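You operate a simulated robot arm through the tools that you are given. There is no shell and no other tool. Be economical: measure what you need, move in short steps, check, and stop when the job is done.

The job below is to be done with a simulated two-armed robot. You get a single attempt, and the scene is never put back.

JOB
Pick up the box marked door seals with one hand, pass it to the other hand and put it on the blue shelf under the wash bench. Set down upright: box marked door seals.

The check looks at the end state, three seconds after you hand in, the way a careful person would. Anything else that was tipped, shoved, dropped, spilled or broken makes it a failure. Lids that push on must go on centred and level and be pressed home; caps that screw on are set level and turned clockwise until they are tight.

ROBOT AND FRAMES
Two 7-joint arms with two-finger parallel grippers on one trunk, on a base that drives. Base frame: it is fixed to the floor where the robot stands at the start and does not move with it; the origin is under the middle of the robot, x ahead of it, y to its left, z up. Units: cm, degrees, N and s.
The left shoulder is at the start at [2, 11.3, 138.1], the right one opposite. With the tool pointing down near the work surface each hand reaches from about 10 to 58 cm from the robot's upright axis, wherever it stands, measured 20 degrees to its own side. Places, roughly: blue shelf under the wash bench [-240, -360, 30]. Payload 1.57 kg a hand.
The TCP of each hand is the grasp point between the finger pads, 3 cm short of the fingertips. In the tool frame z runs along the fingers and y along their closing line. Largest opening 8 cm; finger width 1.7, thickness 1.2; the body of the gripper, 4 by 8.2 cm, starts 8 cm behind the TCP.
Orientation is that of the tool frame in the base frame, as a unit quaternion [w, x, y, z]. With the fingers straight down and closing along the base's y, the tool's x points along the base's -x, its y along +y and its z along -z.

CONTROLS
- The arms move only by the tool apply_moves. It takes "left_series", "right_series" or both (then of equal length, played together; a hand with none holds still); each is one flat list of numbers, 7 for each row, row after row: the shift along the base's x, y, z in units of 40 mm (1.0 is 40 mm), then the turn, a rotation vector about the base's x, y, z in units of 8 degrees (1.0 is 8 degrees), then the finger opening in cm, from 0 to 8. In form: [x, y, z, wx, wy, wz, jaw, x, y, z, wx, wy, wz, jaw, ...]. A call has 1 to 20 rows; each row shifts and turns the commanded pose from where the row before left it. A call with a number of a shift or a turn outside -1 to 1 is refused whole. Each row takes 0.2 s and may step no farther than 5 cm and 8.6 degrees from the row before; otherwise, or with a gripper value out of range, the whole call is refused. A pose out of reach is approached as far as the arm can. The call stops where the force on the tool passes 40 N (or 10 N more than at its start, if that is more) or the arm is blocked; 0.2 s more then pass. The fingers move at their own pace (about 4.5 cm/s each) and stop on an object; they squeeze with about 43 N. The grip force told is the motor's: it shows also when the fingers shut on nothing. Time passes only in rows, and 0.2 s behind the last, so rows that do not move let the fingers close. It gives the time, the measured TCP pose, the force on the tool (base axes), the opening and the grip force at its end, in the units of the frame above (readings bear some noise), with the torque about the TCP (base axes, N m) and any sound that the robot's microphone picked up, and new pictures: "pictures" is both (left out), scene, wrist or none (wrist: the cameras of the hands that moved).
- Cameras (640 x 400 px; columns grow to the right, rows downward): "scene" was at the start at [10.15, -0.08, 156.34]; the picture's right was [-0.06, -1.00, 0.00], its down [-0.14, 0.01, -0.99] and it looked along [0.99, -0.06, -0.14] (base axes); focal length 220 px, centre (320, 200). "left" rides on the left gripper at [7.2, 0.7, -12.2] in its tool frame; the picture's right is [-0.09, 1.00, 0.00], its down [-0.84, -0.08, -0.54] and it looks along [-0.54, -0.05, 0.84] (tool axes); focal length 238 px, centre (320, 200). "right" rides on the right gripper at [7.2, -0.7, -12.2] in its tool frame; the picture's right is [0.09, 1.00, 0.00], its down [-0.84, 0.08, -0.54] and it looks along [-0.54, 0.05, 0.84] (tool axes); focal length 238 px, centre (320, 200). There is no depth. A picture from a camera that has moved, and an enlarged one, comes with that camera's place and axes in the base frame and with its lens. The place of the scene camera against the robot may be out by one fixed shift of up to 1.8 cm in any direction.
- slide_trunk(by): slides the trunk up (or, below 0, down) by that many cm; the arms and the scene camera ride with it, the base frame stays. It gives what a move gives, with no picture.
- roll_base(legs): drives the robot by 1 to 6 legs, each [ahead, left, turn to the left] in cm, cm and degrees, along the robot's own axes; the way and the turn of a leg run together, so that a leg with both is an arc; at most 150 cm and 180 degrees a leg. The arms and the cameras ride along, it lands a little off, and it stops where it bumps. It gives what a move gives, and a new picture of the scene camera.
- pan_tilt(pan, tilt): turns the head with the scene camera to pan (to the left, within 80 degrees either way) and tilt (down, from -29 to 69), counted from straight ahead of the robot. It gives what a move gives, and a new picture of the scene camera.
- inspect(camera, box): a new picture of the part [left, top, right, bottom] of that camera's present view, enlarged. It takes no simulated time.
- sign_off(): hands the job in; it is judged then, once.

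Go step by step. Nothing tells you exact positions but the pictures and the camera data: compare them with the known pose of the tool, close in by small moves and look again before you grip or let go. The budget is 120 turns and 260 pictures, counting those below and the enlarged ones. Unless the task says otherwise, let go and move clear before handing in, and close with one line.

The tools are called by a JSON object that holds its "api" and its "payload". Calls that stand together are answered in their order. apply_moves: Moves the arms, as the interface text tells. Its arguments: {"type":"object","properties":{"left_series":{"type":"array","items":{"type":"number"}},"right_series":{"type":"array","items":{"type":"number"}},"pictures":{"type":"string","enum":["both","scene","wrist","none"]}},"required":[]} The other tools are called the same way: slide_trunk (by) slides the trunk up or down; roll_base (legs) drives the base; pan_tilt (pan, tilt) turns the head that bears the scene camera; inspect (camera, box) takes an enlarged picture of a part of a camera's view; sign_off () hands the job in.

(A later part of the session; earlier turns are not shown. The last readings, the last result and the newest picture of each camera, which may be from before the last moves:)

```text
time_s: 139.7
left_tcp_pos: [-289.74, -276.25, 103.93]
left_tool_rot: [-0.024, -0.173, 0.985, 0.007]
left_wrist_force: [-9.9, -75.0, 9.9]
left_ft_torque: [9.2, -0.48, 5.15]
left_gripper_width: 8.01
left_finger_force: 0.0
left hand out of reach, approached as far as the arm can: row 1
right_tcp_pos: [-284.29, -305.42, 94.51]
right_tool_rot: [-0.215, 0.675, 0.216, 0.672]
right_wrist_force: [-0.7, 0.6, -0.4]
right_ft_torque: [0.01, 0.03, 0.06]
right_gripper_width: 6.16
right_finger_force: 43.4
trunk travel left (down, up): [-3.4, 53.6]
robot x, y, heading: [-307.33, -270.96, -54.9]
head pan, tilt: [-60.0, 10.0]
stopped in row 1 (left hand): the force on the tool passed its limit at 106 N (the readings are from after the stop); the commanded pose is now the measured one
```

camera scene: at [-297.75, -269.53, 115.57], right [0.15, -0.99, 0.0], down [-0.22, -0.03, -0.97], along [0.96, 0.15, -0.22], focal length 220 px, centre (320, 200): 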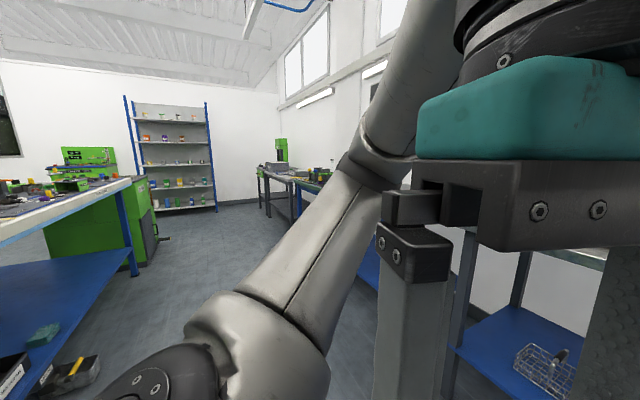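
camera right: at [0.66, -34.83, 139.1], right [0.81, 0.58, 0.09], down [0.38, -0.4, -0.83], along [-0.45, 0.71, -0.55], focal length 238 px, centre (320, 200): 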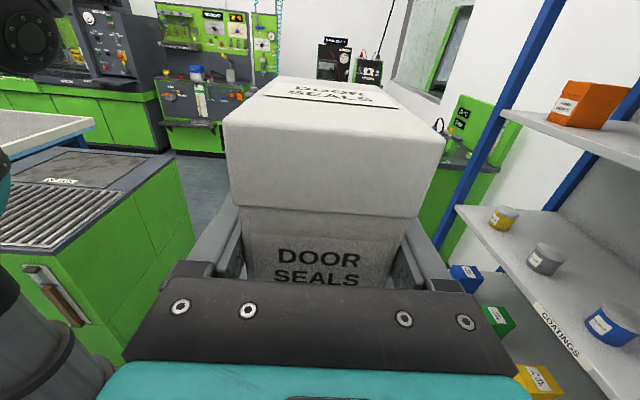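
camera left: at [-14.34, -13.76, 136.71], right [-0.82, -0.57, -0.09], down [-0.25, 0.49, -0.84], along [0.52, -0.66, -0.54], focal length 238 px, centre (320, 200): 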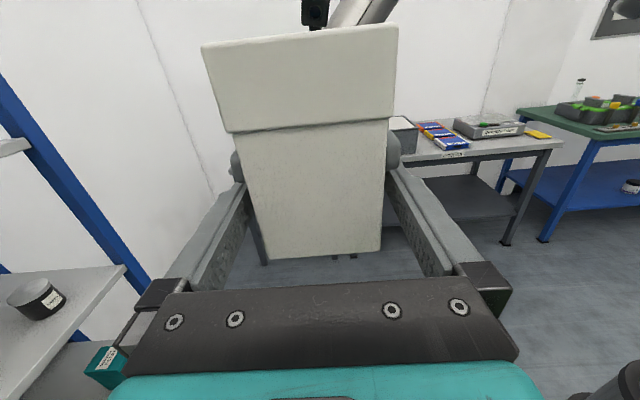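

{"api": "pan_tilt", "payload": {"pan": 75, "tilt": 10}}

{"api": "apply_moves", "payload": {"left_series": [0, 0, 0.3, 0, 0, 0, 8, 0, 0, 0.4, 0, 0, 0, 8, 0, 0, 0.5, 0, 0, 0, 8, 0, 0, 0.5, 0, 0, 0, 8], "pictures": "scene"}}

```text
time_s: 141.8
left_tcp_pos: [-289.8, -275.56, 103.92]
left_tool_rot: [-0.017, -0.154, 0.988, 0.006]
left_wrist_force: [-0.1, -0.6, 0.2]
left_ft_torque: [-0.02, 0.0, 0.02]
left_gripper_width: 7.99
left_finger_force: 0.0
right_tcp_pos: [-284.19, -305.59, 94.63]
right_tool_rot: [-0.214, 0.674, 0.215, 0.673]
right_wrist_force: [0.2, -0.2, -0.7]
right_ft_torque: [0.02, 0.01, 0.02]
right_gripper_width: 6.16
right_finger_force: 42.8
trunk travel left (down, up): [-3.4, 53.6]
robot x, y, heading: [-307.59, -270.58, -54.6]
head pan, tilt: [75.0, 10.0]
camera scene: at [-298.25, -267.74, 116.03], right [0.35, -0.94, 0.0], down [-0.16, -0.06, -0.98], along [0.92, 0.34, -0.17], focal length 220 px, centre (320, 200)
```

scene: 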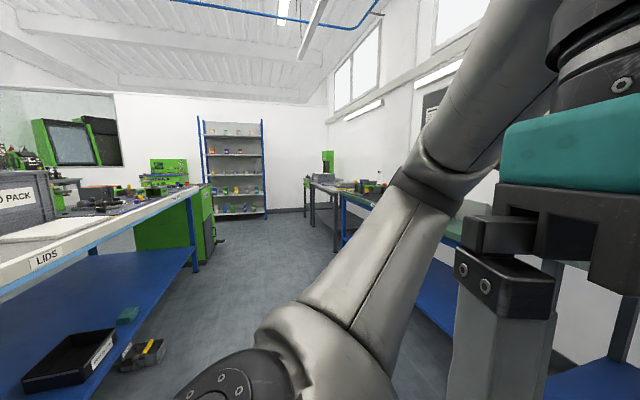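

```text
time_s: 142.8
left_tcp_pos: [-291.49, -275.04, 108.3]
left_tool_rot: [-0.015, -0.171, 0.985, 0.01]
left_wrist_force: [-1.2, -1.8, -0.6]
left_ft_torque: [0.14, 0.02, 0.1]
left_gripper_width: 7.99
left_finger_force: 0.0
left hand out of reach, approached as far as the arm can: row 2, 3, 4
right_tcp_pos: [-284.13, -305.54, 94.58]
right_tool_rot: [-0.214, 0.675, 0.216, 0.672]
right_wrist_force: [-0.1, -0.5, 0.2]
right_ft_torque: [0.01, -0.03, 0.01]
right_gripper_width: 6.14
right_finger_force: 43.1
trunk travel left (down, up): [-3.4, 53.6]
robot x, y, heading: [-307.47, -270.54, -54.7]
head pan, tilt: [75.0, 10.0]
stopped in row 4 (left hand): the force on the tool passed its limit at 54 N (the readings are from after the stop); the commanded pose is now the measured one
camera scene: at [-298.26, -267.71, 116.14], right [0.35, -0.94, 0.0], down [-0.15, -0.06, -0.99], along [0.92, 0.35, -0.16], focal length 220 px, centre (320, 200)
```

scene: 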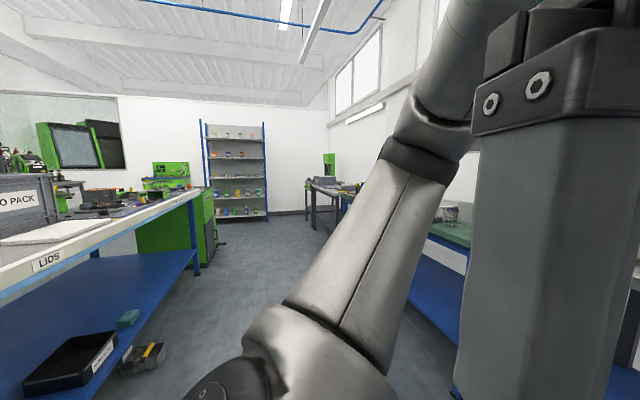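

The yaw direction was wrong (limit). I reverse it while moving out and away from the head.

{"api": "apply_moves", "payload": {"left_series": [0.2, -0.1, 0, 0, 0, 0.98, 8, 0.4, -0.2, 0, 0, 0, 0.98, 8, 0.7, -0.3, 0, 0, 0, 0.98, 8, 0.8, -0.35, 0, 0, 0, 0.98, 8, 0.8, -0.35, 0, 0, 0, 0.98, 8, 0.8, -0.35, 0, 0, 0, 0.98, 8, 0.8, -0.35, 0, 0, 0, 0.98, 8, 0.8, -0.35, 0, 0, 0, 0.98, 8, 0.8, -0.35, 0, 0, 0, 0.98, 8, 0.8, -0.35, 0, 0, 0, 0.98, 8, 0.8, -0.3, 0, 0, 0, 0.98, 8], "pictures": "scene"}}

```text
time_s: 145.2
left_tcp_pos: [-262.03, -288.31, 107.27]
left_tool_rot: [0.017, 0.8, -0.6, 0.004]
left_wrist_force: [-0.4, 0.2, 0.0]
left_ft_torque: [0.03, -0.02, 0.01]
left_gripper_width: 8.0
left_finger_force: 0.3
left hand out of reach, approached as far as the arm can: row 4, 5, 6
right_tcp_pos: [-284.06, -305.51, 94.55]
right_tool_rot: [-0.215, 0.674, 0.215, 0.673]
right_wrist_force: [-0.2, -0.6, -0.7]
right_ft_torque: [-0.03, 0.02, 0.03]
right_gripper_width: 6.13
right_finger_force: 43.6
trunk travel left (down, up): [-3.4, 53.6]
robot x, y, heading: [-307.3, -270.87, -54.8]
head pan, tilt: [75.0, 10.0]
camera scene: at [-298.24, -267.75, 116.03], right [0.35, -0.94, 0.0], down [-0.16, -0.06, -0.98], along [0.92, 0.34, -0.17], focal length 220 px, centre (320, 200)
```

scene: 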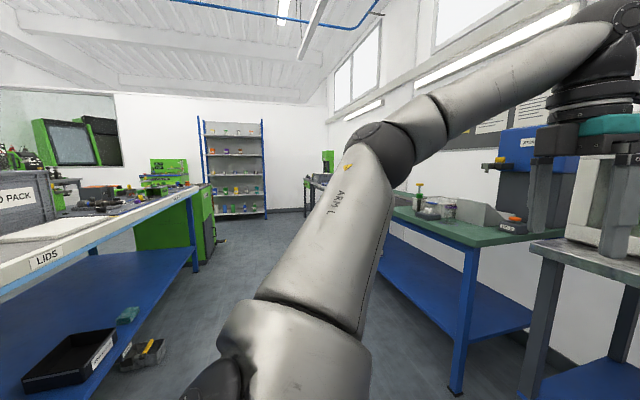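

Free again. From here, truly tool-down, I test how low it can go straight down.

{"api": "apply_moves", "payload": {"left_series": [0, 0, -0.95, 0, 0, 0.3, 8, 0, 0, -0.95, 0, 0, 0.3, 8, 0, 0, -0.95, 0, 0, 0.3, 8, 0, 0, -0.95, 0, 0, 0.3, 8, 0, 0, -0.95, 0, 0, 0.3, 8, 0, 0, -0.95, 0, 0, 0.3, 8, 0, 0, -0.95, 0, 0, 0, 8, 0, 0, -0.95, 0, 0, 0, 8, 0, 0, -0.95, 0, 0, 0, 8, 0, 0, -0.95, 0, 0, 0, 8, 0, 0, -0.95, 0, 0, 0, 8, 0, 0, -0.95, 0, 0, 0, 8, 0, 0, -0.95, 0, 0, 0, 8, 0, 0, -0.95, 0, 0, 0, 8, 0, 0, -0.95, 0, 0, 0, 8], "pictures": "scene"}}

```text
time_s: 148.4
left_tcp_pos: [-262.91, -283.76, 59.77]
left_tool_rot: [0.016, 0.868, -0.497, 0.006]
left_wrist_force: [0.0, 0.2, 0.3]
left_ft_torque: [0.03, -0.01, 0.0]
left_gripper_width: 7.99
left_finger_force: 0.0
left hand out of reach, approached as far as the arm can: row 12, 13, 14, 15
right_tcp_pos: [-284.09, -305.62, 94.6]
right_tool_rot: [-0.215, 0.674, 0.215, 0.673]
right_wrist_force: [-0.2, 0.1, -0.2]
right_ft_torque: [-0.01, 0.06, 0.02]
right_gripper_width: 6.14
right_finger_force: 43.2
trunk travel left (down, up): [-3.4, 53.6]
robot x, y, heading: [-307.38, -271.01, -54.7]
head pan, tilt: [75.0, 10.0]
camera scene: at [-298.25, -267.74, 116.03], right [0.35, -0.94, 0.0], down [-0.16, -0.06, -0.98], along [0.92, 0.34, -0.17], focal length 220 px, centre (320, 200)
```

scene: 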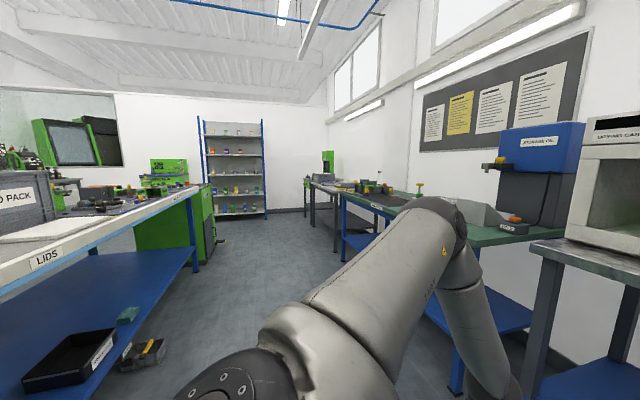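

{"api": "apply_moves", "payload": {"left_series": [0.77, -0.22, 0, 0, 0, 0, 8, 0.77, -0.22, 0, 0, 0, 0, 8, 0.77, -0.22, 0, 0, 0, 0, 8, 0.77, -0.22, 0, 0, 0, 0, 8, 0, 0, -0.8, 0, 0, 0, 8, 0, 0, -0.8, 0, 0, 0, 8, 0, 0, -0.8, 0, 0, 0, 8, 0, 0, -0.8, 0, 0, 0, 8, 0, 0, -0.8, 0, 0, 0, 8, 0, 0, -0.8, 0, 0, 0, 8], "pictures": "scene"}}

```text
time_s: 150.6
left_tcp_pos: [-259.1, -279.58, 58.83]
left_tool_rot: [0.016, 0.867, -0.497, 0.006]
left_wrist_force: [0.6, 0.3, 0.0]
left_ft_torque: [-0.02, 0.01, -0.01]
left_gripper_width: 7.99
left_finger_force: 0.0
left hand out of reach, approached as far as the arm can: row 1, 2, 3, 4, 5, 6, 7, 8, 9, 10
right_tcp_pos: [-284.14, -305.55, 94.6]
right_tool_rot: [-0.214, 0.675, 0.215, 0.673]
right_wrist_force: [0.4, -0.1, 0.0]
right_ft_torque: [0.01, -0.02, -0.01]
right_gripper_width: 6.14
right_finger_force: 42.7
trunk travel left (down, up): [-3.4, 53.6]
robot x, y, heading: [-307.19, -271.11, -54.5]
head pan, tilt: [75.0, 10.0]
camera scene: at [-298.25, -267.74, 116.03], right [0.35, -0.94, 0.0], down [-0.16, -0.06, -0.98], along [0.92, 0.34, -0.17], focal length 220 px, centre (320, 200)
```

scene: 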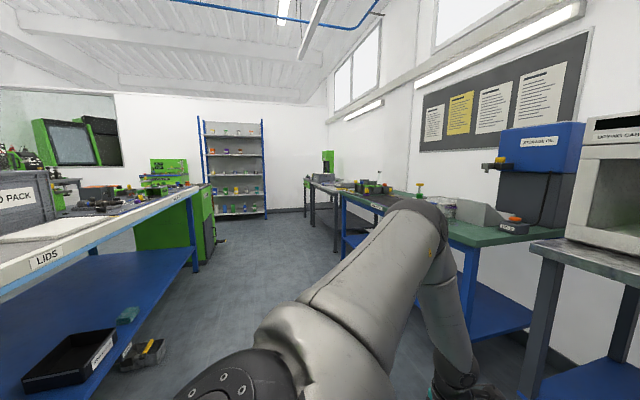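

The upper arm points sideways, which blocks the low reach. I shift the right hand (with the box) aside and stretch the left hand far forward to pull its elbow into line, then retry.

{"api": "apply_moves", "payload": {"right_series": [-0.5, -0.35, 0, 0, 0, 0, 4, -0.5, -0.35, 0, 0, 0, 0, 4, -0.5, -0.35, 0, 0, 0, 0, 4, -0.5, -0.35, 0, 0, 0, 0, 4, -0.5, -0.35, 0, 0, 0, 0, 4, 0, 0, 0, 0, 0, 0, 4, 0, 0, 0, 0, 0, 0, 4], "left_series": [0, 0, 0.95, 0, 0, 0, 8, 0, 0, 0.95, 0, 0, 0, 8, 0, 0, 0.95, 0, 0, 0, 8, 0, 0, 0.95, 0, 0, 0, 8, 0, 0, 0.95, 0, 0, 0, 8, 0, 0, 0.95, 0, 0, 0, 8, 0, 0, 0.95, 0, 0, 0, 8], "pictures": "none"}}

{"api": "apply_moves", "payload": {"left_series": [0.05, -0.89, 0, 0, 0, 0, 8, 0.05, -0.89, 0, 0, 0, 0, 8, 0.05, -0.89, 0, 0, 0, 0, 8, 0.05, -0.89, 0, 0, 0, 0, 8, 0.05, -0.89, 0, 0, 0, 0, 8, 0.05, -0.89, 0, 0, 0, 0, 8, 0.05, -0.89, 0, 0, 0, 0, 8, 0.05, -0.89, 0, 0, 0, 0, 8, 0.05, -0.89, 0, 0, 0, 0, 8, 0.05, -0.89, 0, 0, 0, 0, 8], "pictures": "none"}}

{"api": "pan_tilt", "payload": {"pan": 30, "tilt": 25}}

```text
time_s: 152.2
left_tcp_pos: [-259.18, -279.64, 85.62]
left_tool_rot: [0.017, 0.867, -0.498, 0.005]
left_wrist_force: [0.2, 0.2, -0.2]
left_ft_torque: [0.0, 0.02, 0.02]
left_gripper_width: 8.0
left_finger_force: 0.1
right_tcp_pos: [-294.22, -312.5, 94.57]
right_tool_rot: [-0.214, 0.674, 0.215, 0.673]
right_wrist_force: [0.7, -0.1, -0.5]
right_ft_torque: [-0.02, 0.05, 0.01]
right_gripper_width: 6.14
right_finger_force: 42.8
trunk travel left (down, up): [-3.4, 53.6]
robot x, y, heading: [-307.49, -270.49, -54.6]
head pan, tilt: [75.0, 10.0]
```

```text
time_s: 154.4
left_tcp_pos: [-260.14, -300.55, 85.59]
left_tool_rot: [0.017, 0.867, -0.498, 0.006]
left_wrist_force: [-0.4, 0.6, 0.5]
left_ft_torque: [-0.01, -0.02, 0.01]
left_gripper_width: 7.99
left_finger_force: 0.1
left hand out of reach, approached as far as the arm can: row 6, 7, 8, 9, 10
right_tcp_pos: [-294.22, -312.48, 94.58]
right_tool_rot: [-0.214, 0.674, 0.215, 0.673]
right_wrist_force: [0.5, -0.2, -0.2]
right_ft_torque: [-0.01, 0.03, -0.03]
right_gripper_width: 6.14
right_finger_force: 42.9
trunk travel left (down, up): [-3.4, 53.6]
robot x, y, heading: [-307.25, -270.57, -54.6]
head pan, tilt: [75.0, 10.0]
```

```text
time_s: 155.5
left_tcp_pos: [-260.06, -300.6, 85.74]
left_tool_rot: [0.017, 0.867, -0.499, 0.004]
left_wrist_force: [0.3, -0.4, -0.5]
left_ft_torque: [-0.02, 0.0, 0.03]
left_gripper_width: 8.0
left_finger_force: 0.1
right_tcp_pos: [-294.08, -312.54, 94.68]
right_tool_rot: [-0.215, 0.674, 0.215, 0.673]
right_wrist_force: [-0.6, -0.6, 0.4]
right_ft_torque: [0.0, 0.03, 0.01]
right_gripper_width: 6.13
right_finger_force: 43.2
trunk travel left (down, up): [-3.4, 53.6]
robot x, y, heading: [-307.71, -270.46, -54.6]
head pan, tilt: [30.0, 25.0]
camera scene: at [-298.59, -274.81, 113.6], right [-0.42, -0.91, 0.0], down [-0.38, 0.18, -0.91], along [0.82, -0.38, -0.42], focal length 220 px, centre (320, 200)
```

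scene: 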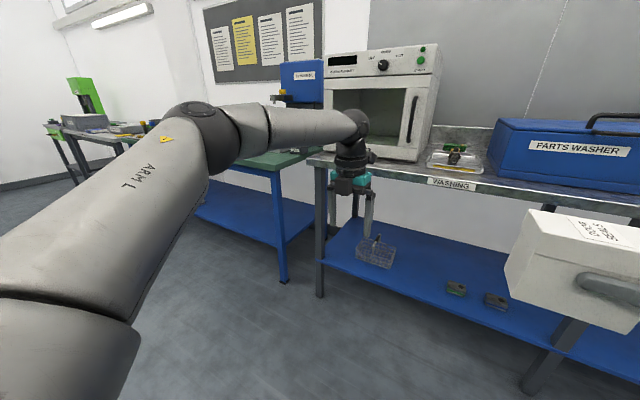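

The yaw is at one end of its range; negative yaw was blocked. The box may face any way on the shelf, so I yaw +90° and see if that frees the low reach.

{"api": "apply_moves", "payload": {"left_series": [0, 0, 0, 0, 0, 0.98, 8, 0, 0, 0, 0, 0, 0.98, 8, 0, 0, 0, 0, 0, 0.98, 8, 0, 0, 0, 0, 0, 0.98, 8, 0, 0, 0, 0, 0, 0.98, 8, 0, 0, 0, 0, 0, 0.98, 8, 0, 0, -0.9, 0, 0, 0, 8, 0, 0, -0.9, 0, 0, 0, 8, 0, 0, -0.9, 0, 0, 0, 8, 0, 0, -0.9, 0, 0, 0, 8, 0, 0, -0.9, 0, 0, 0, 8, 0, 0, -0.9, 0, 0, 0, 8, 0, 0, -0.9, 0, 0, 0, 8, 0, 0, -0.9, 0, 0, 0, 8, 0, 0, -0.9, 0, 0, 0, 8, 0, 0, -0.9, 0, 0, 0, 8, 0, 0, -0.9, 0, 0, 0, 8, 0, 0, -0.9, 0, 0, 0, 8], "pictures": "scene"}}

```text
time_s: 159.3
left_tcp_pos: [-263.07, -284.87, 60.2]
left_tool_rot: [0.014, 0.994, -0.11, 0.011]
left_wrist_force: [0.3, 0.1, 0.5]
left_ft_torque: [-0.01, 0.02, -0.02]
left_gripper_width: 8.01
left_finger_force: 0.1
left hand out of reach, approached as far as the arm can: row 7, 8, 9, 10, 11, 12, 13, 14, 15, 16, 17, 18
right_tcp_pos: [-294.2, -312.64, 94.61]
right_tool_rot: [-0.215, 0.674, 0.215, 0.674]
right_wrist_force: [0.8, -0.2, 0.4]
right_ft_torque: [-0.05, 0.05, -0.02]
right_gripper_width: 6.14
right_finger_force: 43.2
trunk travel left (down, up): [-3.4, 53.6]
robot x, y, heading: [-307.59, -270.58, -54.6]
head pan, tilt: [30.0, 25.0]
camera scene: at [-298.6, -274.82, 113.59], right [-0.42, -0.91, 0.0], down [-0.38, 0.18, -0.91], along [0.82, -0.38, -0.42], focal length 220 px, centre (320, 200)
```

scene: 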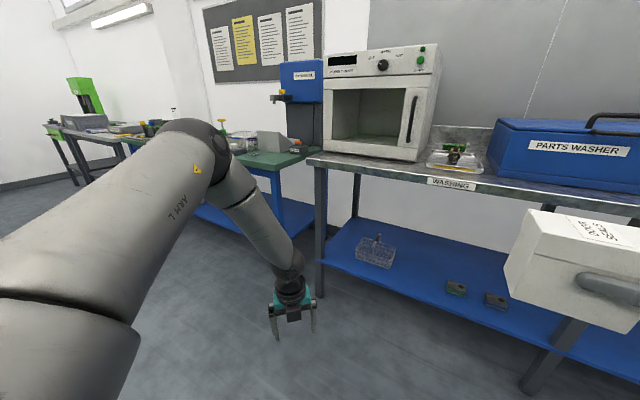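

Upper arm elevation is the limiter. I test forcing it down by reaching forward and down with the hand in line with the arm (about 45° tilt, near full stretch).

{"api": "apply_moves", "payload": {"left_series": [0, 0, 0.8, 0, 0, -0.98, 8, 0, 0, 0.8, 0, 0, -0.98, 8, 0, 0, 0.8, 0, 0, -0.98, 8, 0, 0, 0.5, 0, 0, -0.98, 8, 0, 0, 0.5, 0, 0, -0.98, 8, 0.43, -0.61, 0, -0.815, -0.579, 0, 8, 0.43, -0.61, 0, -0.815, -0.579, 0, 8, 0.43, -0.61, 0, -0.815, -0.579, 0, 8, 0.43, -0.61, 0, -0.815, -0.579, 0, 8, 0.43, -0.61, 0, -0.815, -0.579, 0, 8, 0.43, -0.61, 0, -0.815, -0.579, 0, 8, 0.43, -0.61, 0, 0, 0, 0, 8, 0.2, -0.3, -0.75, 0, 0, 0, 8, 0.2, -0.3, -0.75, 0, 0, 0, 8, 0.2, -0.3, -0.75, 0, 0, 0, 8, 0.2, -0.3, -0.75, 0, 0, 0, 8], "pictures": "scene"}}

```text
time_s: 162.7
left_tcp_pos: [-250.27, -300.52, 70.12]
left_tool_rot: [0.209, 0.815, -0.401, 0.363]
left_wrist_force: [0.0, -0.2, -0.2]
left_ft_torque: [-0.01, 0.02, 0.02]
left_gripper_width: 8.02
left_finger_force: 0.0
left hand out of reach, approached as far as the arm can: row 13, 14, 15, 16
right_tcp_pos: [-294.21, -312.6, 94.58]
right_tool_rot: [-0.214, 0.675, 0.215, 0.673]
right_wrist_force: [-0.8, 0.1, -0.8]
right_ft_torque: [-0.01, 0.03, -0.01]
right_gripper_width: 6.15
right_finger_force: 42.8
trunk travel left (down, up): [-3.4, 53.6]
robot x, y, heading: [-307.44, -270.68, -54.7]
head pan, tilt: [30.0, 25.0]
camera scene: at [-298.59, -274.81, 113.59], right [-0.42, -0.91, 0.0], down [-0.38, 0.18, -0.91], along [0.82, -0.38, -0.42], focal length 220 px, centre (320, 200)
```

scene: 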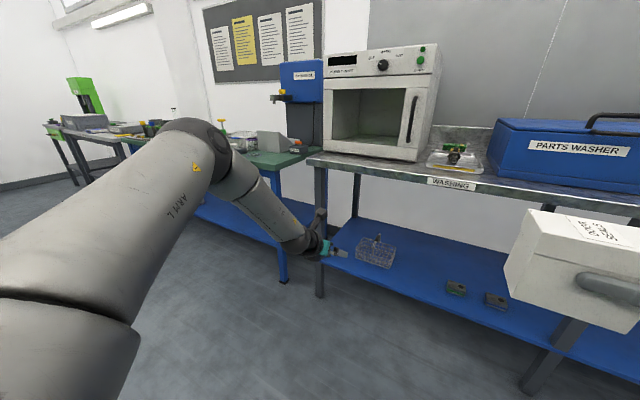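

The shoulder stops at the same place each time; lowering likely needs the upper arm to swing outward. I test going left and down with the hand yawed outward.

{"api": "apply_moves", "payload": {"left_series": [0.365, 0.83, 0.2, 0, 0, 0.6, 8, 0.365, 0.83, 0.2, 0, 0, 0.6, 8, 0.365, 0.83, 0.2, 0, 0, 0.6, 8, 0.365, 0.83, 0, 0, 0, 0.6, 8, 0.365, 0.83, 0, 0, 0, 0.6, 8, 0.365, 0.83, 0, 0, 0, 0.6, 8, 0.365, 0.83, 0, 0, 0, 0.6, 8, 0.365, 0.83, 0, 0, 0, 0.6, 8, 0, 0, -0.8, 0, 0, 0, 8, 0, 0, -0.8, 0, 0, 0, 8, 0, 0, -0.8, 0, 0, 0, 8, 0, 0, -0.8, 0, 0, 0, 8, 0, 0, -0.8, 0, 0, 0, 8, 0, 0, -0.8, 0, 0, 0, 8, 0, 0, -0.8, 0, 0, 0, 8, 0, 0, -0.8, 0, 0, 0, 8], "pictures": "none"}}

{"api": "pan_tilt", "payload": {"pan": 65, "tilt": 30}}

```text
time_s: 166.1
left_tcp_pos: [-238.56, -274.01, 64.05]
left_tool_rot: [0.079, 0.901, -0.111, 0.411]
left_wrist_force: [0.0, -0.8, 0.4]
left_ft_torque: [-0.01, 0.02, -0.01]
left_gripper_width: 8.01
left_finger_force: 0.0
left hand out of reach, approached as far as the arm can: row 11, 12, 13, 14, 15, 16
right_tcp_pos: [-294.29, -312.46, 94.77]
right_tool_rot: [-0.214, 0.674, 0.214, 0.674]
right_wrist_force: [-0.2, -0.7, 0.2]
right_ft_torque: [0.01, 0.04, 0.01]
right_gripper_width: 6.13
right_finger_force: 42.9
trunk travel left (down, up): [-3.4, 53.6]
robot x, y, heading: [-307.59, -270.44, -54.4]
head pan, tilt: [30.0, 25.0]
```

```text
time_s: 167.2
left_tcp_pos: [-238.6, -273.97, 64.08]
left_tool_rot: [0.079, 0.902, -0.111, 0.411]
left_wrist_force: [0.7, -0.3, 0.1]
left_ft_torque: [0.03, -0.04, -0.03]
left_gripper_width: 8.01
left_finger_force: 0.0
right_tcp_pos: [-294.12, -312.49, 94.59]
right_tool_rot: [-0.215, 0.674, 0.215, 0.673]
right_wrist_force: [0.9, -0.5, -0.4]
right_ft_torque: [-0.04, 0.0, -0.01]
right_gripper_width: 6.13
right_finger_force: 42.7
trunk travel left (down, up): [-3.4, 53.6]
robot x, y, heading: [-307.61, -270.54, -54.5]
head pan, tilt: [65.0, 30.0]
camera scene: at [-298.07, -269.36, 112.8], right [0.18, -0.98, 0.0], down [-0.49, -0.09, -0.87], along [0.85, 0.15, -0.5], focal length 220 px, centre (320, 200)
```

scene: 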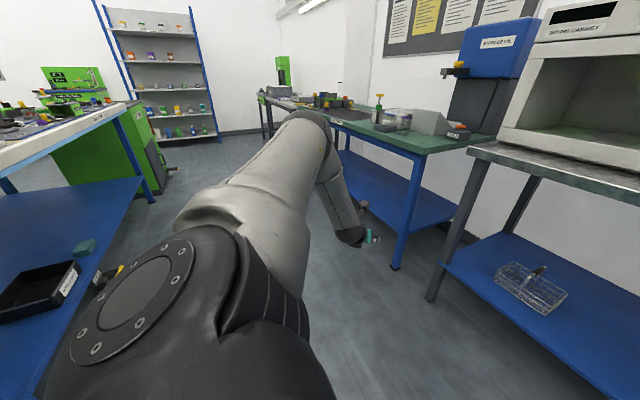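

{"api": "apply_moves", "payload": {"left_series": [0.85, -0.28, 0, 0, 0, 0, 8, 0.85, -0.28, 0, 0, 0, 0, 8, 0.85, -0.28, 0, 0, 0, 0, 8, 0.85, -0.28, 0, 0, 0, 0, 8, 0.85, -0.28, -0.2, 0, 0, 0, 8, 0.85, -0.28, -0.2, 0, 0, 0, 8, 0, 0, -0.5, 0, 0, 0, 8, 0, 0, -0.5, 0, 0, 0, 8], "pictures": "scene"}}

```text
time_s: 168.9
left_tcp_pos: [-231.9, -275.2, 68.42]
left_tool_rot: [0.078, 0.901, -0.112, 0.411]
left_wrist_force: [-0.3, 0.8, 0.2]
left_ft_torque: [-0.01, 0.01, -0.02]
left_gripper_width: 8.0
left_finger_force: 0.0
left hand out of reach, approached as far as the arm can: row 1, 2, 3, 4, 5, 6, 7, 8
right_tcp_pos: [-294.22, -312.56, 94.65]
right_tool_rot: [-0.215, 0.674, 0.215, 0.673]
right_wrist_force: [0.0, 0.4, 0.5]
right_ft_torque: [0.0, -0.01, 0.0]
right_gripper_width: 6.14
right_finger_force: 42.7
trunk travel left (down, up): [-3.4, 53.6]
robot x, y, heading: [-307.55, -270.25, -54.7]
head pan, tilt: [65.0, 30.0]
camera scene: at [-298.08, -269.37, 112.8], right [0.18, -0.98, 0.0], down [-0.49, -0.09, -0.87], along [0.85, 0.16, -0.5], focal length 220 px, centre (320, 200)
```

scene: 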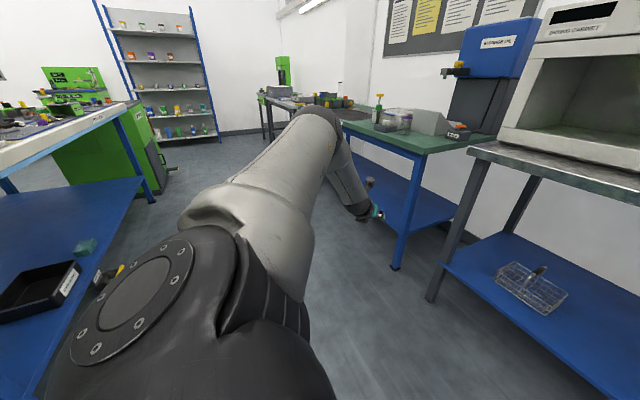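

The shoulder won't drop in this elbow-out posture. I try restoring the start posture by reversing the path that had no saturation: yaw back inward at this tilt, raised.

{"api": "apply_moves", "payload": {"left_series": [-0.2, -0.1, 0.8, 0, 0, 0, 8, -0.2, -0.1, 0.8, 0, 0, 0, 8, -0.56, -0.29, 0.3, 0, 0, -0.985, 8, -0.56, -0.29, 0.3, 0, 0, -0.985, 8, -0.56, -0.29, 0.3, 0, 0, -0.985, 8, -0.56, -0.29, 0.3, 0, 0, -0.985, 8, -0.56, -0.29, 0.3, 0, 0, -0.985, 8, -0.56, -0.29, 0.3, 0, 0, -0.985, 8, -0.56, -0.29, 0.3, 0, 0, -0.985, 8, -0.56, -0.29, 0.3, 0, 0, -0.985, 8, -0.56, -0.29, 0.3, 0, 0, -0.985, 8, -0.56, -0.29, 0.3, 0, 0, -0.985, 8, -0.56, -0.29, 0.3, 0, 0, -0.985, 8, -0.56, -0.29, 0.3, 0, 0, -0.985, 8, -0.4, -0.29, 0.3, 0, 0, -0.985, 8, -0.4, -0.29, 0.3, 0, 0, -0.985, 8, -0.4, -0.29, 0.3, 0, 0, -0.985, 8, 0, 0, 0, 0, 0, -0.985, 8], "pictures": "none"}}

{"api": "pan_tilt", "payload": {"pan": 35, "tilt": 15}}

```text
time_s: 172.8
left_tcp_pos: [-265.26, -293.43, 92.94]
left_tool_rot: [-0.402, -0.308, 0.854, -0.115]
left_wrist_force: [-0.2, 0.6, 0.0]
left_ft_torque: [-0.03, -0.02, 0.03]
left_gripper_width: 7.98
left_finger_force: 0.0
right_tcp_pos: [-294.2, -312.64, 94.69]
right_tool_rot: [-0.214, 0.675, 0.215, 0.673]
right_wrist_force: [0.1, -0.9, 0.2]
right_ft_torque: [-0.04, 0.03, 0.0]
right_gripper_width: 6.12
right_finger_force: 43.1
trunk travel left (down, up): [-3.4, 53.6]
robot x, y, heading: [-307.6, -270.47, -54.8]
head pan, tilt: [65.0, 30.0]
```

```text
time_s: 173.7
left_tcp_pos: [-265.3, -293.45, 92.84]
left_tool_rot: [-0.402, -0.31, 0.854, -0.116]
left_wrist_force: [0.9, 0.3, 0.6]
left_ft_torque: [0.01, -0.01, -0.01]
left_gripper_width: 8.02
left_finger_force: 0.0
right_tcp_pos: [-294.1, -312.53, 94.57]
right_tool_rot: [-0.215, 0.674, 0.215, 0.673]
right_wrist_force: [0.1, 0.2, -0.7]
right_ft_torque: [0.0, 0.07, 0.0]
right_gripper_width: 6.13
right_finger_force: 42.8
trunk travel left (down, up): [-3.4, 53.6]
robot x, y, heading: [-307.6, -270.33, -54.7]
head pan, tilt: [35.0, 15.0]
camera scene: at [-298.17, -274.11, 115.21], right [-0.34, -0.94, 0.0], down [-0.24, 0.09, -0.97], along [0.91, -0.32, -0.26], focal length 220 px, centre (320, 200)
```

scene: 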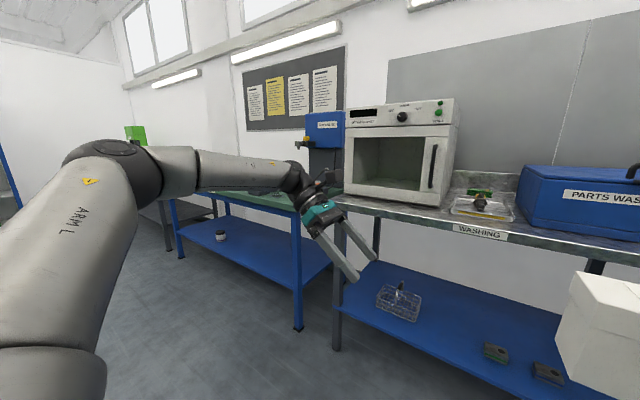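

No saturation this time. I continue the reverse path: to the half-way orientation, then toward tool-down, high and close.

{"api": "apply_moves", "payload": {"left_series": [-0.19, 0.27, 0.68, -0.742, -0.67, -0.028, 8, -0.19, 0.27, 0.68, -0.742, -0.67, -0.028, 8, -0.19, 0.27, 0.68, -0.742, -0.67, -0.028, 8, -0.19, 0.27, 0.68, -0.742, -0.67, -0.028, 8, -0.19, 0.27, 0.68, -0.742, -0.67, -0.028, 8, -0.19, 0.27, 0.68, -0.742, -0.67, -0.028, 8, 0, 0, 0, 0.384, -0.54, -0.663, 8, 0, 0, 0, 0.384, -0.54, -0.663, 8, 0, 0, 0, 0.384, -0.54, -0.663, 8], "pictures": "scene"}}

```text
time_s: 175.7
left_tcp_pos: [-269.9, -287.02, 109.17]
left_tool_rot: [-0.18, 0.033, 0.919, -0.349]
left_wrist_force: [-0.2, -0.7, -0.7]
left_ft_torque: [-0.03, -0.02, 0.01]
left_gripper_width: 8.0
left_finger_force: 0.1
right_tcp_pos: [-294.18, -312.61, 94.56]
right_tool_rot: [-0.215, 0.674, 0.216, 0.673]
right_wrist_force: [0.3, 0.1, -0.8]
right_ft_torque: [-0.04, 0.01, -0.02]
right_gripper_width: 6.14
right_finger_force: 43.4
trunk travel left (down, up): [-3.4, 53.6]
robot x, y, heading: [-307.52, -270.78, -54.5]
head pan, tilt: [35.0, 15.0]
camera scene: at [-298.18, -274.12, 115.22], right [-0.34, -0.94, 0.0], down [-0.24, 0.09, -0.97], along [0.91, -0.32, -0.26], focal length 220 px, centre (320, 200)
```

scene: 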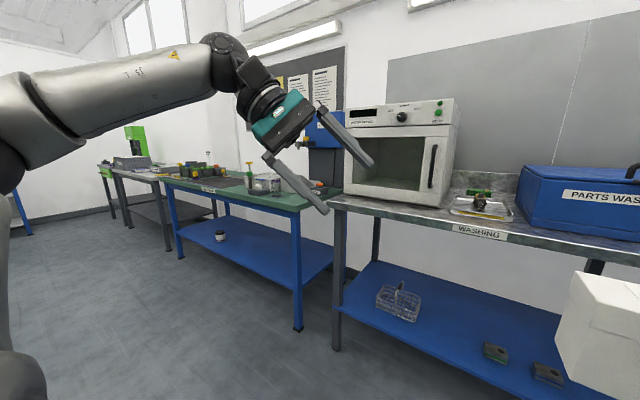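

No saturation. I continue the last 9 rows to tool-down.

{"api": "apply_moves", "payload": {"left_series": [-0.1, 0.1, 0, 0.384, -0.54, -0.663, 8, -0.1, 0.1, 0, 0.384, -0.54, -0.663, 8, -0.1, 0.1, 0, 0.384, -0.54, -0.663, 8, -0.1, 0.1, 0, 0.384, -0.54, -0.663, 8, -0.1, 0.1, 0, 0.384, -0.54, -0.663, 8, -0.1, 0.1, 0, 0.384, -0.54, -0.663, 8, -0.1, 0.1, 0, 0.384, -0.54, -0.663, 8, -0.1, 0.1, 0, 0.384, -0.54, -0.663, 8, -0.1, 0.1, 0, 0.384, -0.54, -0.663, 8], "pictures": "scene"}}

```text
time_s: 177.7
left_tcp_pos: [-273.42, -283.39, 109.18]
left_tool_rot: [0.001, 0.458, 0.889, 0.002]
left_wrist_force: [-0.3, -0.2, 0.0]
left_ft_torque: [0.03, -0.02, 0.03]
left_gripper_width: 7.98
left_finger_force: 0.0
right_tcp_pos: [-294.13, -312.48, 94.61]
right_tool_rot: [-0.214, 0.674, 0.215, 0.673]
right_wrist_force: [-0.2, 0.9, 1.6]
right_ft_torque: [-0.05, 0.02, 0.02]
right_gripper_width: 6.14
right_finger_force: 42.4
trunk travel left (down, up): [-3.4, 53.6]
robot x, y, heading: [-307.55, -270.81, -54.6]
head pan, tilt: [35.0, 15.0]
camera scene: at [-298.18, -274.12, 115.22], right [-0.34, -0.94, 0.0], down [-0.24, 0.09, -0.97], along [0.91, -0.32, -0.26], focal length 220 px, centre (320, 200)
```

scene: 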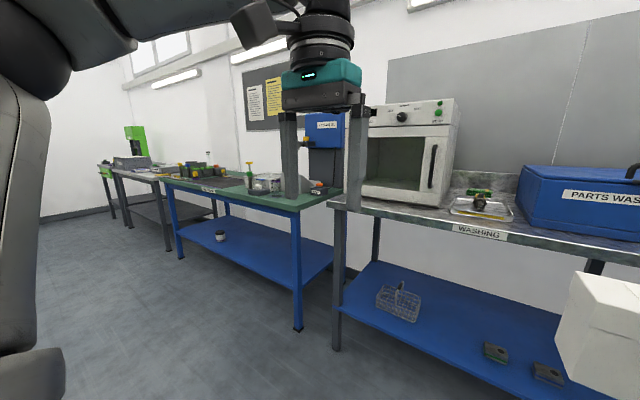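

Natural start posture restored. Now I test the descent.

{"api": "apply_moves", "payload": {"left_series": [0.07, -0.1, -0.95, 0, 0, 0, 8, 0.07, -0.1, -0.95, 0, 0, 0, 8, 0.07, -0.1, -0.95, 0, 0, 0, 8, 0.07, -0.1, -0.95, 0, 0, 0, 8, 0.07, -0.1, -0.95, 0, 0, 0, 8, 0.07, -0.1, -0.95, 0, 0, 0, 8, 0.07, -0.1, -0.95, 0, 0, 0, 8, 0.07, -0.1, -0.95, 0, 0, 0, 8, 0.07, -0.1, -0.95, 0, 0, 0, 8, 0.07, -0.1, -0.95, 0, 0, 0, 8, 0.07, -0.1, -0.95, 0, 0, 0, 8, 0.07, -0.1, -0.95, 0, 0, 0, 8, 0.07, -0.1, -0.95, 0, 0, 0, 8, 0.07, -0.1, -0.95, 0, 0, 0, 8, 0.07, -0.1, -0.95, 0, 0, 0, 8, 0.07, -0.1, -0.95, 0, 0, 0, 8, 0, 0, -0.95, 0, 0, 0, 8, 0, 0, -0.95, 0, 0, 0, 8], "pictures": "none"}}

{"api": "pan_tilt", "payload": {"pan": 35, "tilt": 40}}

```text
time_s: 181.5
left_tcp_pos: [-267.06, -281.48, 58.98]
left_tool_rot: [0.0, 0.458, 0.889, -0.001]
left_wrist_force: [0.1, 0.2, -0.4]
left_ft_torque: [-0.02, 0.03, 0.0]
left_gripper_width: 7.98
left_finger_force: 0.0
left hand out of reach, approached as far as the arm can: row 13, 14, 15, 16, 17, 18
right_tcp_pos: [-294.24, -312.58, 94.62]
right_tool_rot: [-0.215, 0.674, 0.215, 0.673]
right_wrist_force: [-0.6, 0.1, 0.0]
right_ft_torque: [0.0, 0.03, 0.0]
right_gripper_width: 6.15
right_finger_force: 43.2
trunk travel left (down, up): [-3.4, 53.6]
robot x, y, heading: [-307.29, -270.72, -54.6]
head pan, tilt: [35.0, 15.0]
```

```text
time_s: 182.4
left_tcp_pos: [-267.16, -281.44, 59.12]
left_tool_rot: [0.0, 0.459, 0.889, 0.001]
left_wrist_force: [-0.1, -0.4, 0.6]
left_ft_torque: [0.01, 0.02, 0.01]
left_gripper_width: 8.01
left_finger_force: 0.0
right_tcp_pos: [-294.22, -312.65, 94.65]
right_tool_rot: [-0.214, 0.674, 0.215, 0.673]
right_wrist_force: [0.6, 0.2, 0.0]
right_ft_torque: [-0.03, 0.02, -0.04]
right_gripper_width: 6.16
right_finger_force: 42.6
trunk travel left (down, up): [-3.4, 53.6]
robot x, y, heading: [-306.91, -270.78, -54.8]
head pan, tilt: [35.0, 40.0]
camera scene: at [-298.96, -273.83, 111.27], right [-0.34, -0.94, 0.0], down [-0.6, 0.22, -0.77], along [0.72, -0.26, -0.64], focal length 220 px, centre (320, 200)
```

scene: 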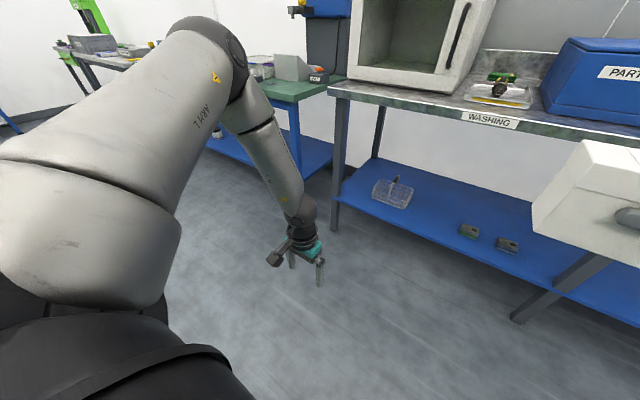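

The limit looks tied to the elbow-out swivel. I try to "unwind" the swivel: swing the extended arm inward (only the base joint turns), then retract and swing outward with the upper arm vertical (shared between two joints). First: raise, extend, swing inward.

{"api": "apply_moves", "payload": {"left_series": [0, 0, 1, 0, 0, 0, 8, 0, 0, 1, 0, 0, 0, 8, 0, 0, 1, 0, 0, 0, 8, 0, 0, 1, 0, 0, 0, 8, 0, 0, 1, 0, 0, 0, 8, 0, 0, 1, 0, 0, 0, 8, 0, 0, 1, 0, 0, 0, 8, 0.84, -0.44, 0, 0, 0, 0, 8, 0.84, -0.44, 0, 0, 0, 0, 8, 0.84, -0.44, 0, 0, 0, 0, 8, 0.84, -0.44, 0, 0, 0, 0, 8, 0.84, -0.44, 0, 0, 0, 0, 8, -0.523, -0.91, 0, 0, 0, -0.578, 8, -0.596, -0.864, 0, 0, 0, -0.578, 8, -0.663, -0.814, 0, 0, 0, -0.578, 8, -0.727, -0.757, 0, 0, 0, -0.578, 8, -0.785, -0.697, 0, 0, 0, -0.578, 8, -0.84, -0.63, 0, 0, 0, -0.578, 8, -0.887, -0.561, 0, 0, 0, -0.578, 8, -0.93, -0.488, 0, 0, 0, -0.578, 8], "pictures": "scene"}}

```text
time_s: 186.6
left_tcp_pos: [-273.44, -299.88, 86.81]
left_tool_rot: [0.0, 0.716, 0.698, 0.0]
left_wrist_force: [0.6, -0.9, 0.9]
left_ft_torque: [0.0, -0.02, 0.03]
left_gripper_width: 7.99
left_finger_force: 0.0
left hand out of reach, approached as far as the arm can: row 15, 16, 17, 18, 19, 20
right_tcp_pos: [-294.21, -312.55, 94.63]
right_tool_rot: [-0.215, 0.674, 0.216, 0.672]
right_wrist_force: [0.0, -0.3, -0.6]
right_ft_torque: [-0.01, 0.04, 0.0]
right_gripper_width: 6.13
right_finger_force: 43.1
trunk travel left (down, up): [-3.4, 53.6]
robot x, y, heading: [-307.23, -270.1, -54.9]
head pan, tilt: [35.0, 40.0]
camera scene: at [-298.97, -273.83, 111.26], right [-0.34, -0.94, 0.0], down [-0.61, 0.22, -0.77], along [0.72, -0.26, -0.64], focal length 220 px, centre (320, 200)
```

scene: 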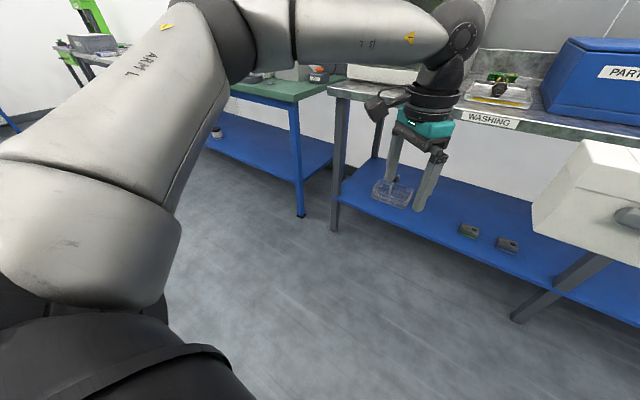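

Clear clue: the upper arm cannot swing inward past about 40° left, a base-joint limit. So reaching low should work off to the robot's left side. I swing the left arm around to the side and test descending there.

{"api": "apply_moves", "payload": {"left_series": [0.51, 0.79, 0.4, 0, 0, 0.6, 8, 0.51, 0.79, 0.4, 0, 0, 0.6, 8, 0.51, 0.79, 0.4, 0, 0, 0.6, 8, 0.51, 0.79, 0.4, 0, 0, 0.6, 8, 0.51, 0.79, 0, 0, 0, 0.6, 8, 0.51, 0.79, 0, 0, 0, 0.6, 8, 0.51, 0.79, 0, 0, 0, 0.6, 8, 0.51, 0.79, 0, 0, 0, 0.6, 8, 0.51, 0.79, 0, 0, 0, 0.6, 8, 0.51, 0.79, 0, 0, 0, 0.6, 8, -0.04, 0.85, 0, 0, 0, 0.7, 8, -0.04, 0.85, 0, 0, 0, 0.7, 8, -0.04, 0.85, 0, 0, 0, 0.7, 8, -0.04, 0.85, 0, 0, 0, 0.7, 8, -0.04, 0.85, 0, 0, 0, 0.7, 8, -0.04, 0.85, 0, 0, 0, 0.7, 8, -0.04, 0.85, 0, 0, 0, 0.7, 8], "pictures": "none"}}

{"api": "apply_moves", "payload": {"left_series": [0, 0, -1, 0, 0, 0, 8, 0, 0, -1, 0, 0, 0, 8, 0, 0, -1, 0, 0, 0, 8, 0, 0, -1, 0, 0, 0, 8, 0, 0, -1, 0, 0, 0, 8, 0, 0, -1, 0, 0, 0, 8, 0, 0, -1, 0, 0, 0, 8, 0, 0, -1, 0, 0, 0, 8, 0, 0, -1, 0, 0, 0, 8, 0, 0, -1, 0, 0, 0, 8, 0, 0, -1, 0, 0, 0, 8, 0, 0, -1, 0, 0, 0, 8, 0, 0, -1, 0, 0, 0, 8, 0, 0, -1, 0, 0, 0, 8], "pictures": "none"}}

{"api": "pan_tilt", "payload": {"pan": 75, "tilt": 35}}

```text
time_s: 190.2
left_tcp_pos: [-254.04, -244.41, 93.12]
left_tool_rot: [0.0, 0.037, 0.999, 0.0]
left_wrist_force: [-0.4, 0.2, 0.3]
left_ft_torque: [0.02, 0.01, -0.03]
left_gripper_width: 8.0
left_finger_force: 0.0
right_tcp_pos: [-294.22, -312.6, 94.65]
right_tool_rot: [-0.215, 0.674, 0.216, 0.673]
right_wrist_force: [-0.3, 0.9, 0.4]
right_ft_torque: [-0.03, 0.01, -0.01]
right_gripper_width: 6.13
right_finger_force: 43.0
trunk travel left (down, up): [-3.4, 53.6]
robot x, y, heading: [-307.2, -270.76, -54.9]
head pan, tilt: [35.0, 40.0]
```

```text
time_s: 193.2
left_tcp_pos: [-253.89, -248.0, 44.94]
left_tool_rot: [0.005, 0.071, 0.997, 0.003]
left_wrist_force: [0.0, -0.6, 0.2]
left_ft_torque: [-0.06, 0.0, -0.02]
left_gripper_width: 7.97
left_finger_force: 0.0
left hand out of reach, approached as far as the arm can: row 11, 12, 13
right_tcp_pos: [-294.19, -312.46, 94.7]
right_tool_rot: [-0.215, 0.674, 0.216, 0.673]
right_wrist_force: [-0.6, 0.4, 0.5]
right_ft_torque: [-0.01, 0.01, -0.04]
right_gripper_width: 6.15
right_finger_force: 42.9
trunk travel left (down, up): [-3.4, 53.6]
robot x, y, heading: [-307.4, -270.83, -54.8]
head pan, tilt: [35.0, 40.0]
```

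```text
time_s: 194.3
left_tcp_pos: [-253.88, -248.21, 44.97]
left_tool_rot: [0.004, 0.072, 0.997, 0.002]
left_wrist_force: [-1.0, -0.6, -0.9]
left_ft_torque: [0.01, 0.0, -0.03]
left_gripper_width: 8.0
left_finger_force: 0.1
right_tcp_pos: [-294.25, -312.65, 94.66]
right_tool_rot: [-0.215, 0.674, 0.216, 0.673]
right_wrist_force: [0.1, 0.5, 0.0]
right_ft_torque: [0.0, -0.01, 0.0]
right_gripper_width: 6.16
right_finger_force: 43.5
trunk travel left (down, up): [-3.4, 53.6]
robot x, y, heading: [-307.69, -270.65, -54.7]
head pan, tilt: [75.0, 35.0]
camera scene: at [-298.71, -267.92, 112.02], right [0.35, -0.94, 0.0], down [-0.54, -0.2, -0.82], along [0.77, 0.28, -0.57], focal length 220 px, centre (320, 200)
```

scene: 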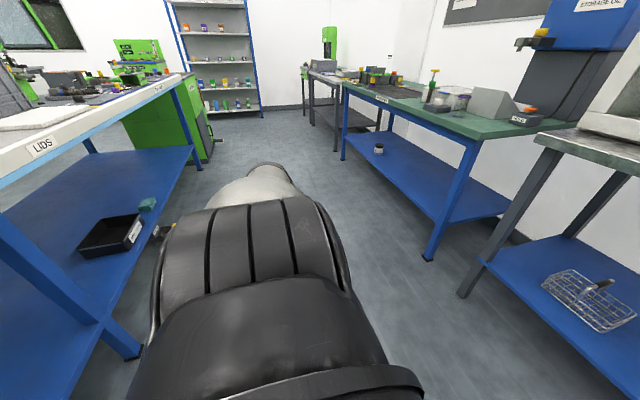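

Breakthrough: out to the left, the arm drops below the shoulder (z≈45 and still going). I continue lower, align the yaw outward and tilt the fingers up 40° to test the placing posture.

{"api": "apply_moves", "payload": {"left_series": [0, 0, -0.5, 0, 0, 0, 8, 0, 0, -0.5, 0, 0, 0, 8, 0, 0, -0.5, 0, 0, 0, 8, 0, 0, 0, 0, 0, 0.8, 8, 0, 0, 0, 0, 0, 0.8, 8, 0, 0, 0, 0, 0, 0.8, 8, 0, 0, 0, 0, 0, 0.8, 8, 0, 0, 0, 0, 0, 0.8, 8], "pictures": "none"}}

{"api": "apply_moves", "payload": {"left_series": [0, 0, 0, 0.579, -0.815, 0, 8, 0, 0, 0, 0.579, -0.815, 0, 8, 0, 0, 0, 0.579, -0.815, 0, 8, 0, 0, 0, 0.579, -0.815, 0, 8, 0, 0, 0, 0.579, -0.815, 0, 8], "pictures": "wrist"}}

```text
time_s: 196.1
left_tcp_pos: [-253.88, -248.1, 42.87]
left_tool_rot: [0.004, -0.208, 0.978, 0.002]
left_wrist_force: [0.2, -0.7, 1.0]
left_ft_torque: [-0.02, 0.02, 0.0]
left_gripper_width: 8.0
left_finger_force: 0.0
left hand out of reach, approached as far as the arm can: row 2, 3
right_tcp_pos: [-294.2, -312.57, 94.64]
right_tool_rot: [-0.214, 0.674, 0.215, 0.673]
right_wrist_force: [0.4, -1.2, 0.9]
right_ft_torque: [-0.02, -0.01, -0.01]
right_gripper_width: 6.14
right_finger_force: 42.7
trunk travel left (down, up): [-3.4, 53.6]
robot x, y, heading: [-307.51, -270.65, -54.3]
head pan, tilt: [75.0, 35.0]
```

```text
time_s: 197.3
left_tcp_pos: [-254.3, -248.44, 42.6]
left_tool_rot: [0.297, -0.197, 0.925, 0.129]
left_wrist_force: [0.4, 0.7, 0.4]
left_ft_torque: [-0.01, 0.04, 0.03]
left_gripper_width: 7.98
left_finger_force: 0.1
left hand out of reach, approached as far as the arm can: row 5
right_tcp_pos: [-294.22, -312.58, 94.63]
right_tool_rot: [-0.215, 0.674, 0.216, 0.673]
right_wrist_force: [-0.4, -0.5, -0.7]
right_ft_torque: [-0.03, 0.05, -0.02]
right_gripper_width: 6.15
right_finger_force: 43.0
trunk travel left (down, up): [-3.4, 53.6]
robot x, y, heading: [-307.34, -270.67, -54.5]
head pan, tilt: [75.0, 35.0]
camera left: at [-266.06, -254.19, 47.95], right [-0.37, 0.91, 0.18], down [0.39, -0.02, 0.92], along [0.84, 0.41, -0.35], focal length 238 px, centre (320, 200)
```

left: 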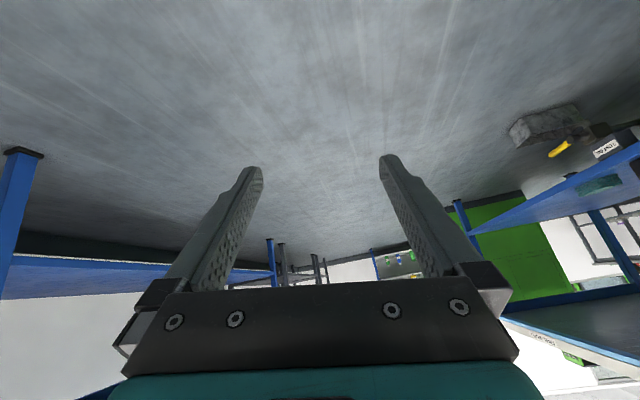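

A 52°-down tilt works at z≈43. I probe for lower: further out along the pointing direction while pressing down, then other spots.

{"api": "apply_moves", "payload": {"left_series": [0.4, 0.29, -0.4, 0, 0, 0, 8, 0.4, 0.29, -0.4, 0, 0, 0, 8, 0.4, 0.29, -0.4, 0, 0, 0, 8, 0.4, 0.29, -0.4, 0, 0, 0, 8, 0, 0, -0.5, 0, 0, 0, 8, 0, 0, -0.5, 0, 0, 0, 8], "pictures": "none"}}

{"api": "apply_moves", "payload": {"left_series": [-0.29, 0.41, -0.4, 0, 0, 0, 8, -0.29, 0.41, -0.4, 0, 0, 0, 8, -0.29, 0.41, -0.4, 0, 0, 0, 8, -0.29, 0.41, -0.4, 0, 0, 0, 8, 0, 0, -0.5, 0, 0, 0, 8, 0, 0, -0.5, 0, 0, 0, 8], "pictures": "none"}}

```text
time_s: 198.7
left_tcp_pos: [-250.04, -244.34, 35.69]
left_tool_rot: [0.294, -0.197, 0.926, 0.13]
left_wrist_force: [0.0, -0.5, -0.7]
left_ft_torque: [0.01, 0.0, -0.01]
left_gripper_width: 8.0
left_finger_force: 0.0
left hand out of reach, approached as far as the arm can: row 4, 5, 6
right_tcp_pos: [-294.26, -312.53, 94.63]
right_tool_rot: [-0.214, 0.674, 0.214, 0.674]
right_wrist_force: [-0.6, 0.0, 0.5]
right_ft_torque: [-0.05, 0.03, 0.0]
right_gripper_width: 6.15
right_finger_force: 42.9
trunk travel left (down, up): [-3.4, 53.6]
robot x, y, heading: [-307.19, -270.76, -55.0]
head pan, tilt: [75.0, 35.0]
```

```text
time_s: 200.1
left_tcp_pos: [-256.31, -241.74, 32.58]
left_tool_rot: [0.295, -0.196, 0.926, 0.13]
left_wrist_force: [-0.2, 0.3, -0.6]
left_ft_torque: [0.0, -0.02, -0.01]
left_gripper_width: 7.97
left_finger_force: 0.0
left hand out of reach, approached as far as the arm can: row 1, 2, 3, 4, 5, 6
right_tcp_pos: [-294.18, -312.62, 94.63]
right_tool_rot: [-0.215, 0.674, 0.216, 0.673]
right_wrist_force: [0.8, 0.5, 0.7]
right_ft_torque: [0.01, 0.01, 0.01]
right_gripper_width: 6.13
right_finger_force: 43.3
trunk travel left (down, up): [-3.4, 53.6]
robot x, y, heading: [-307.46, -270.38, -54.7]
head pan, tilt: [75.0, 35.0]
```

Reached z≈32.6 with the hand 52° down — low enough. I check 45° tilt with the trunk fully down for margin.

{"api": "apply_moves", "payload": {"left_series": [0, 0, 0.2, 0.52, -0.73, 0, 8, 0, 0, -0.3, 0, 0, 0, 8, 0.1, 0.3, -0.5, 0, 0, 0, 8, 0.1, 0.3, -0.5, 0, 0, 0, 8, 0, 0, -0.5, 0, 0, 0, 8], "pictures": "none"}}

```text
time_s: 201.3
left_tcp_pos: [-256.96, -241.49, 33.14]
left_tool_rot: [0.348, -0.193, 0.904, 0.154]
left_wrist_force: [0.3, -0.3, 0.9]
left_ft_torque: [0.03, 0.0, 0.03]
left_gripper_width: 8.0
left_finger_force: 0.0
left hand out of reach, approached as far as the arm can: row 2, 3, 4, 5
right_tcp_pos: [-294.24, -312.58, 94.61]
right_tool_rot: [-0.215, 0.674, 0.215, 0.673]
right_wrist_force: [0.2, -0.4, 0.3]
right_ft_torque: [-0.03, 0.0, -0.02]
right_gripper_width: 6.15
right_finger_force: 42.7
trunk travel left (down, up): [-3.4, 53.6]
robot x, y, heading: [-307.03, -270.8, -55.0]
head pan, tilt: [75.0, 35.0]
```

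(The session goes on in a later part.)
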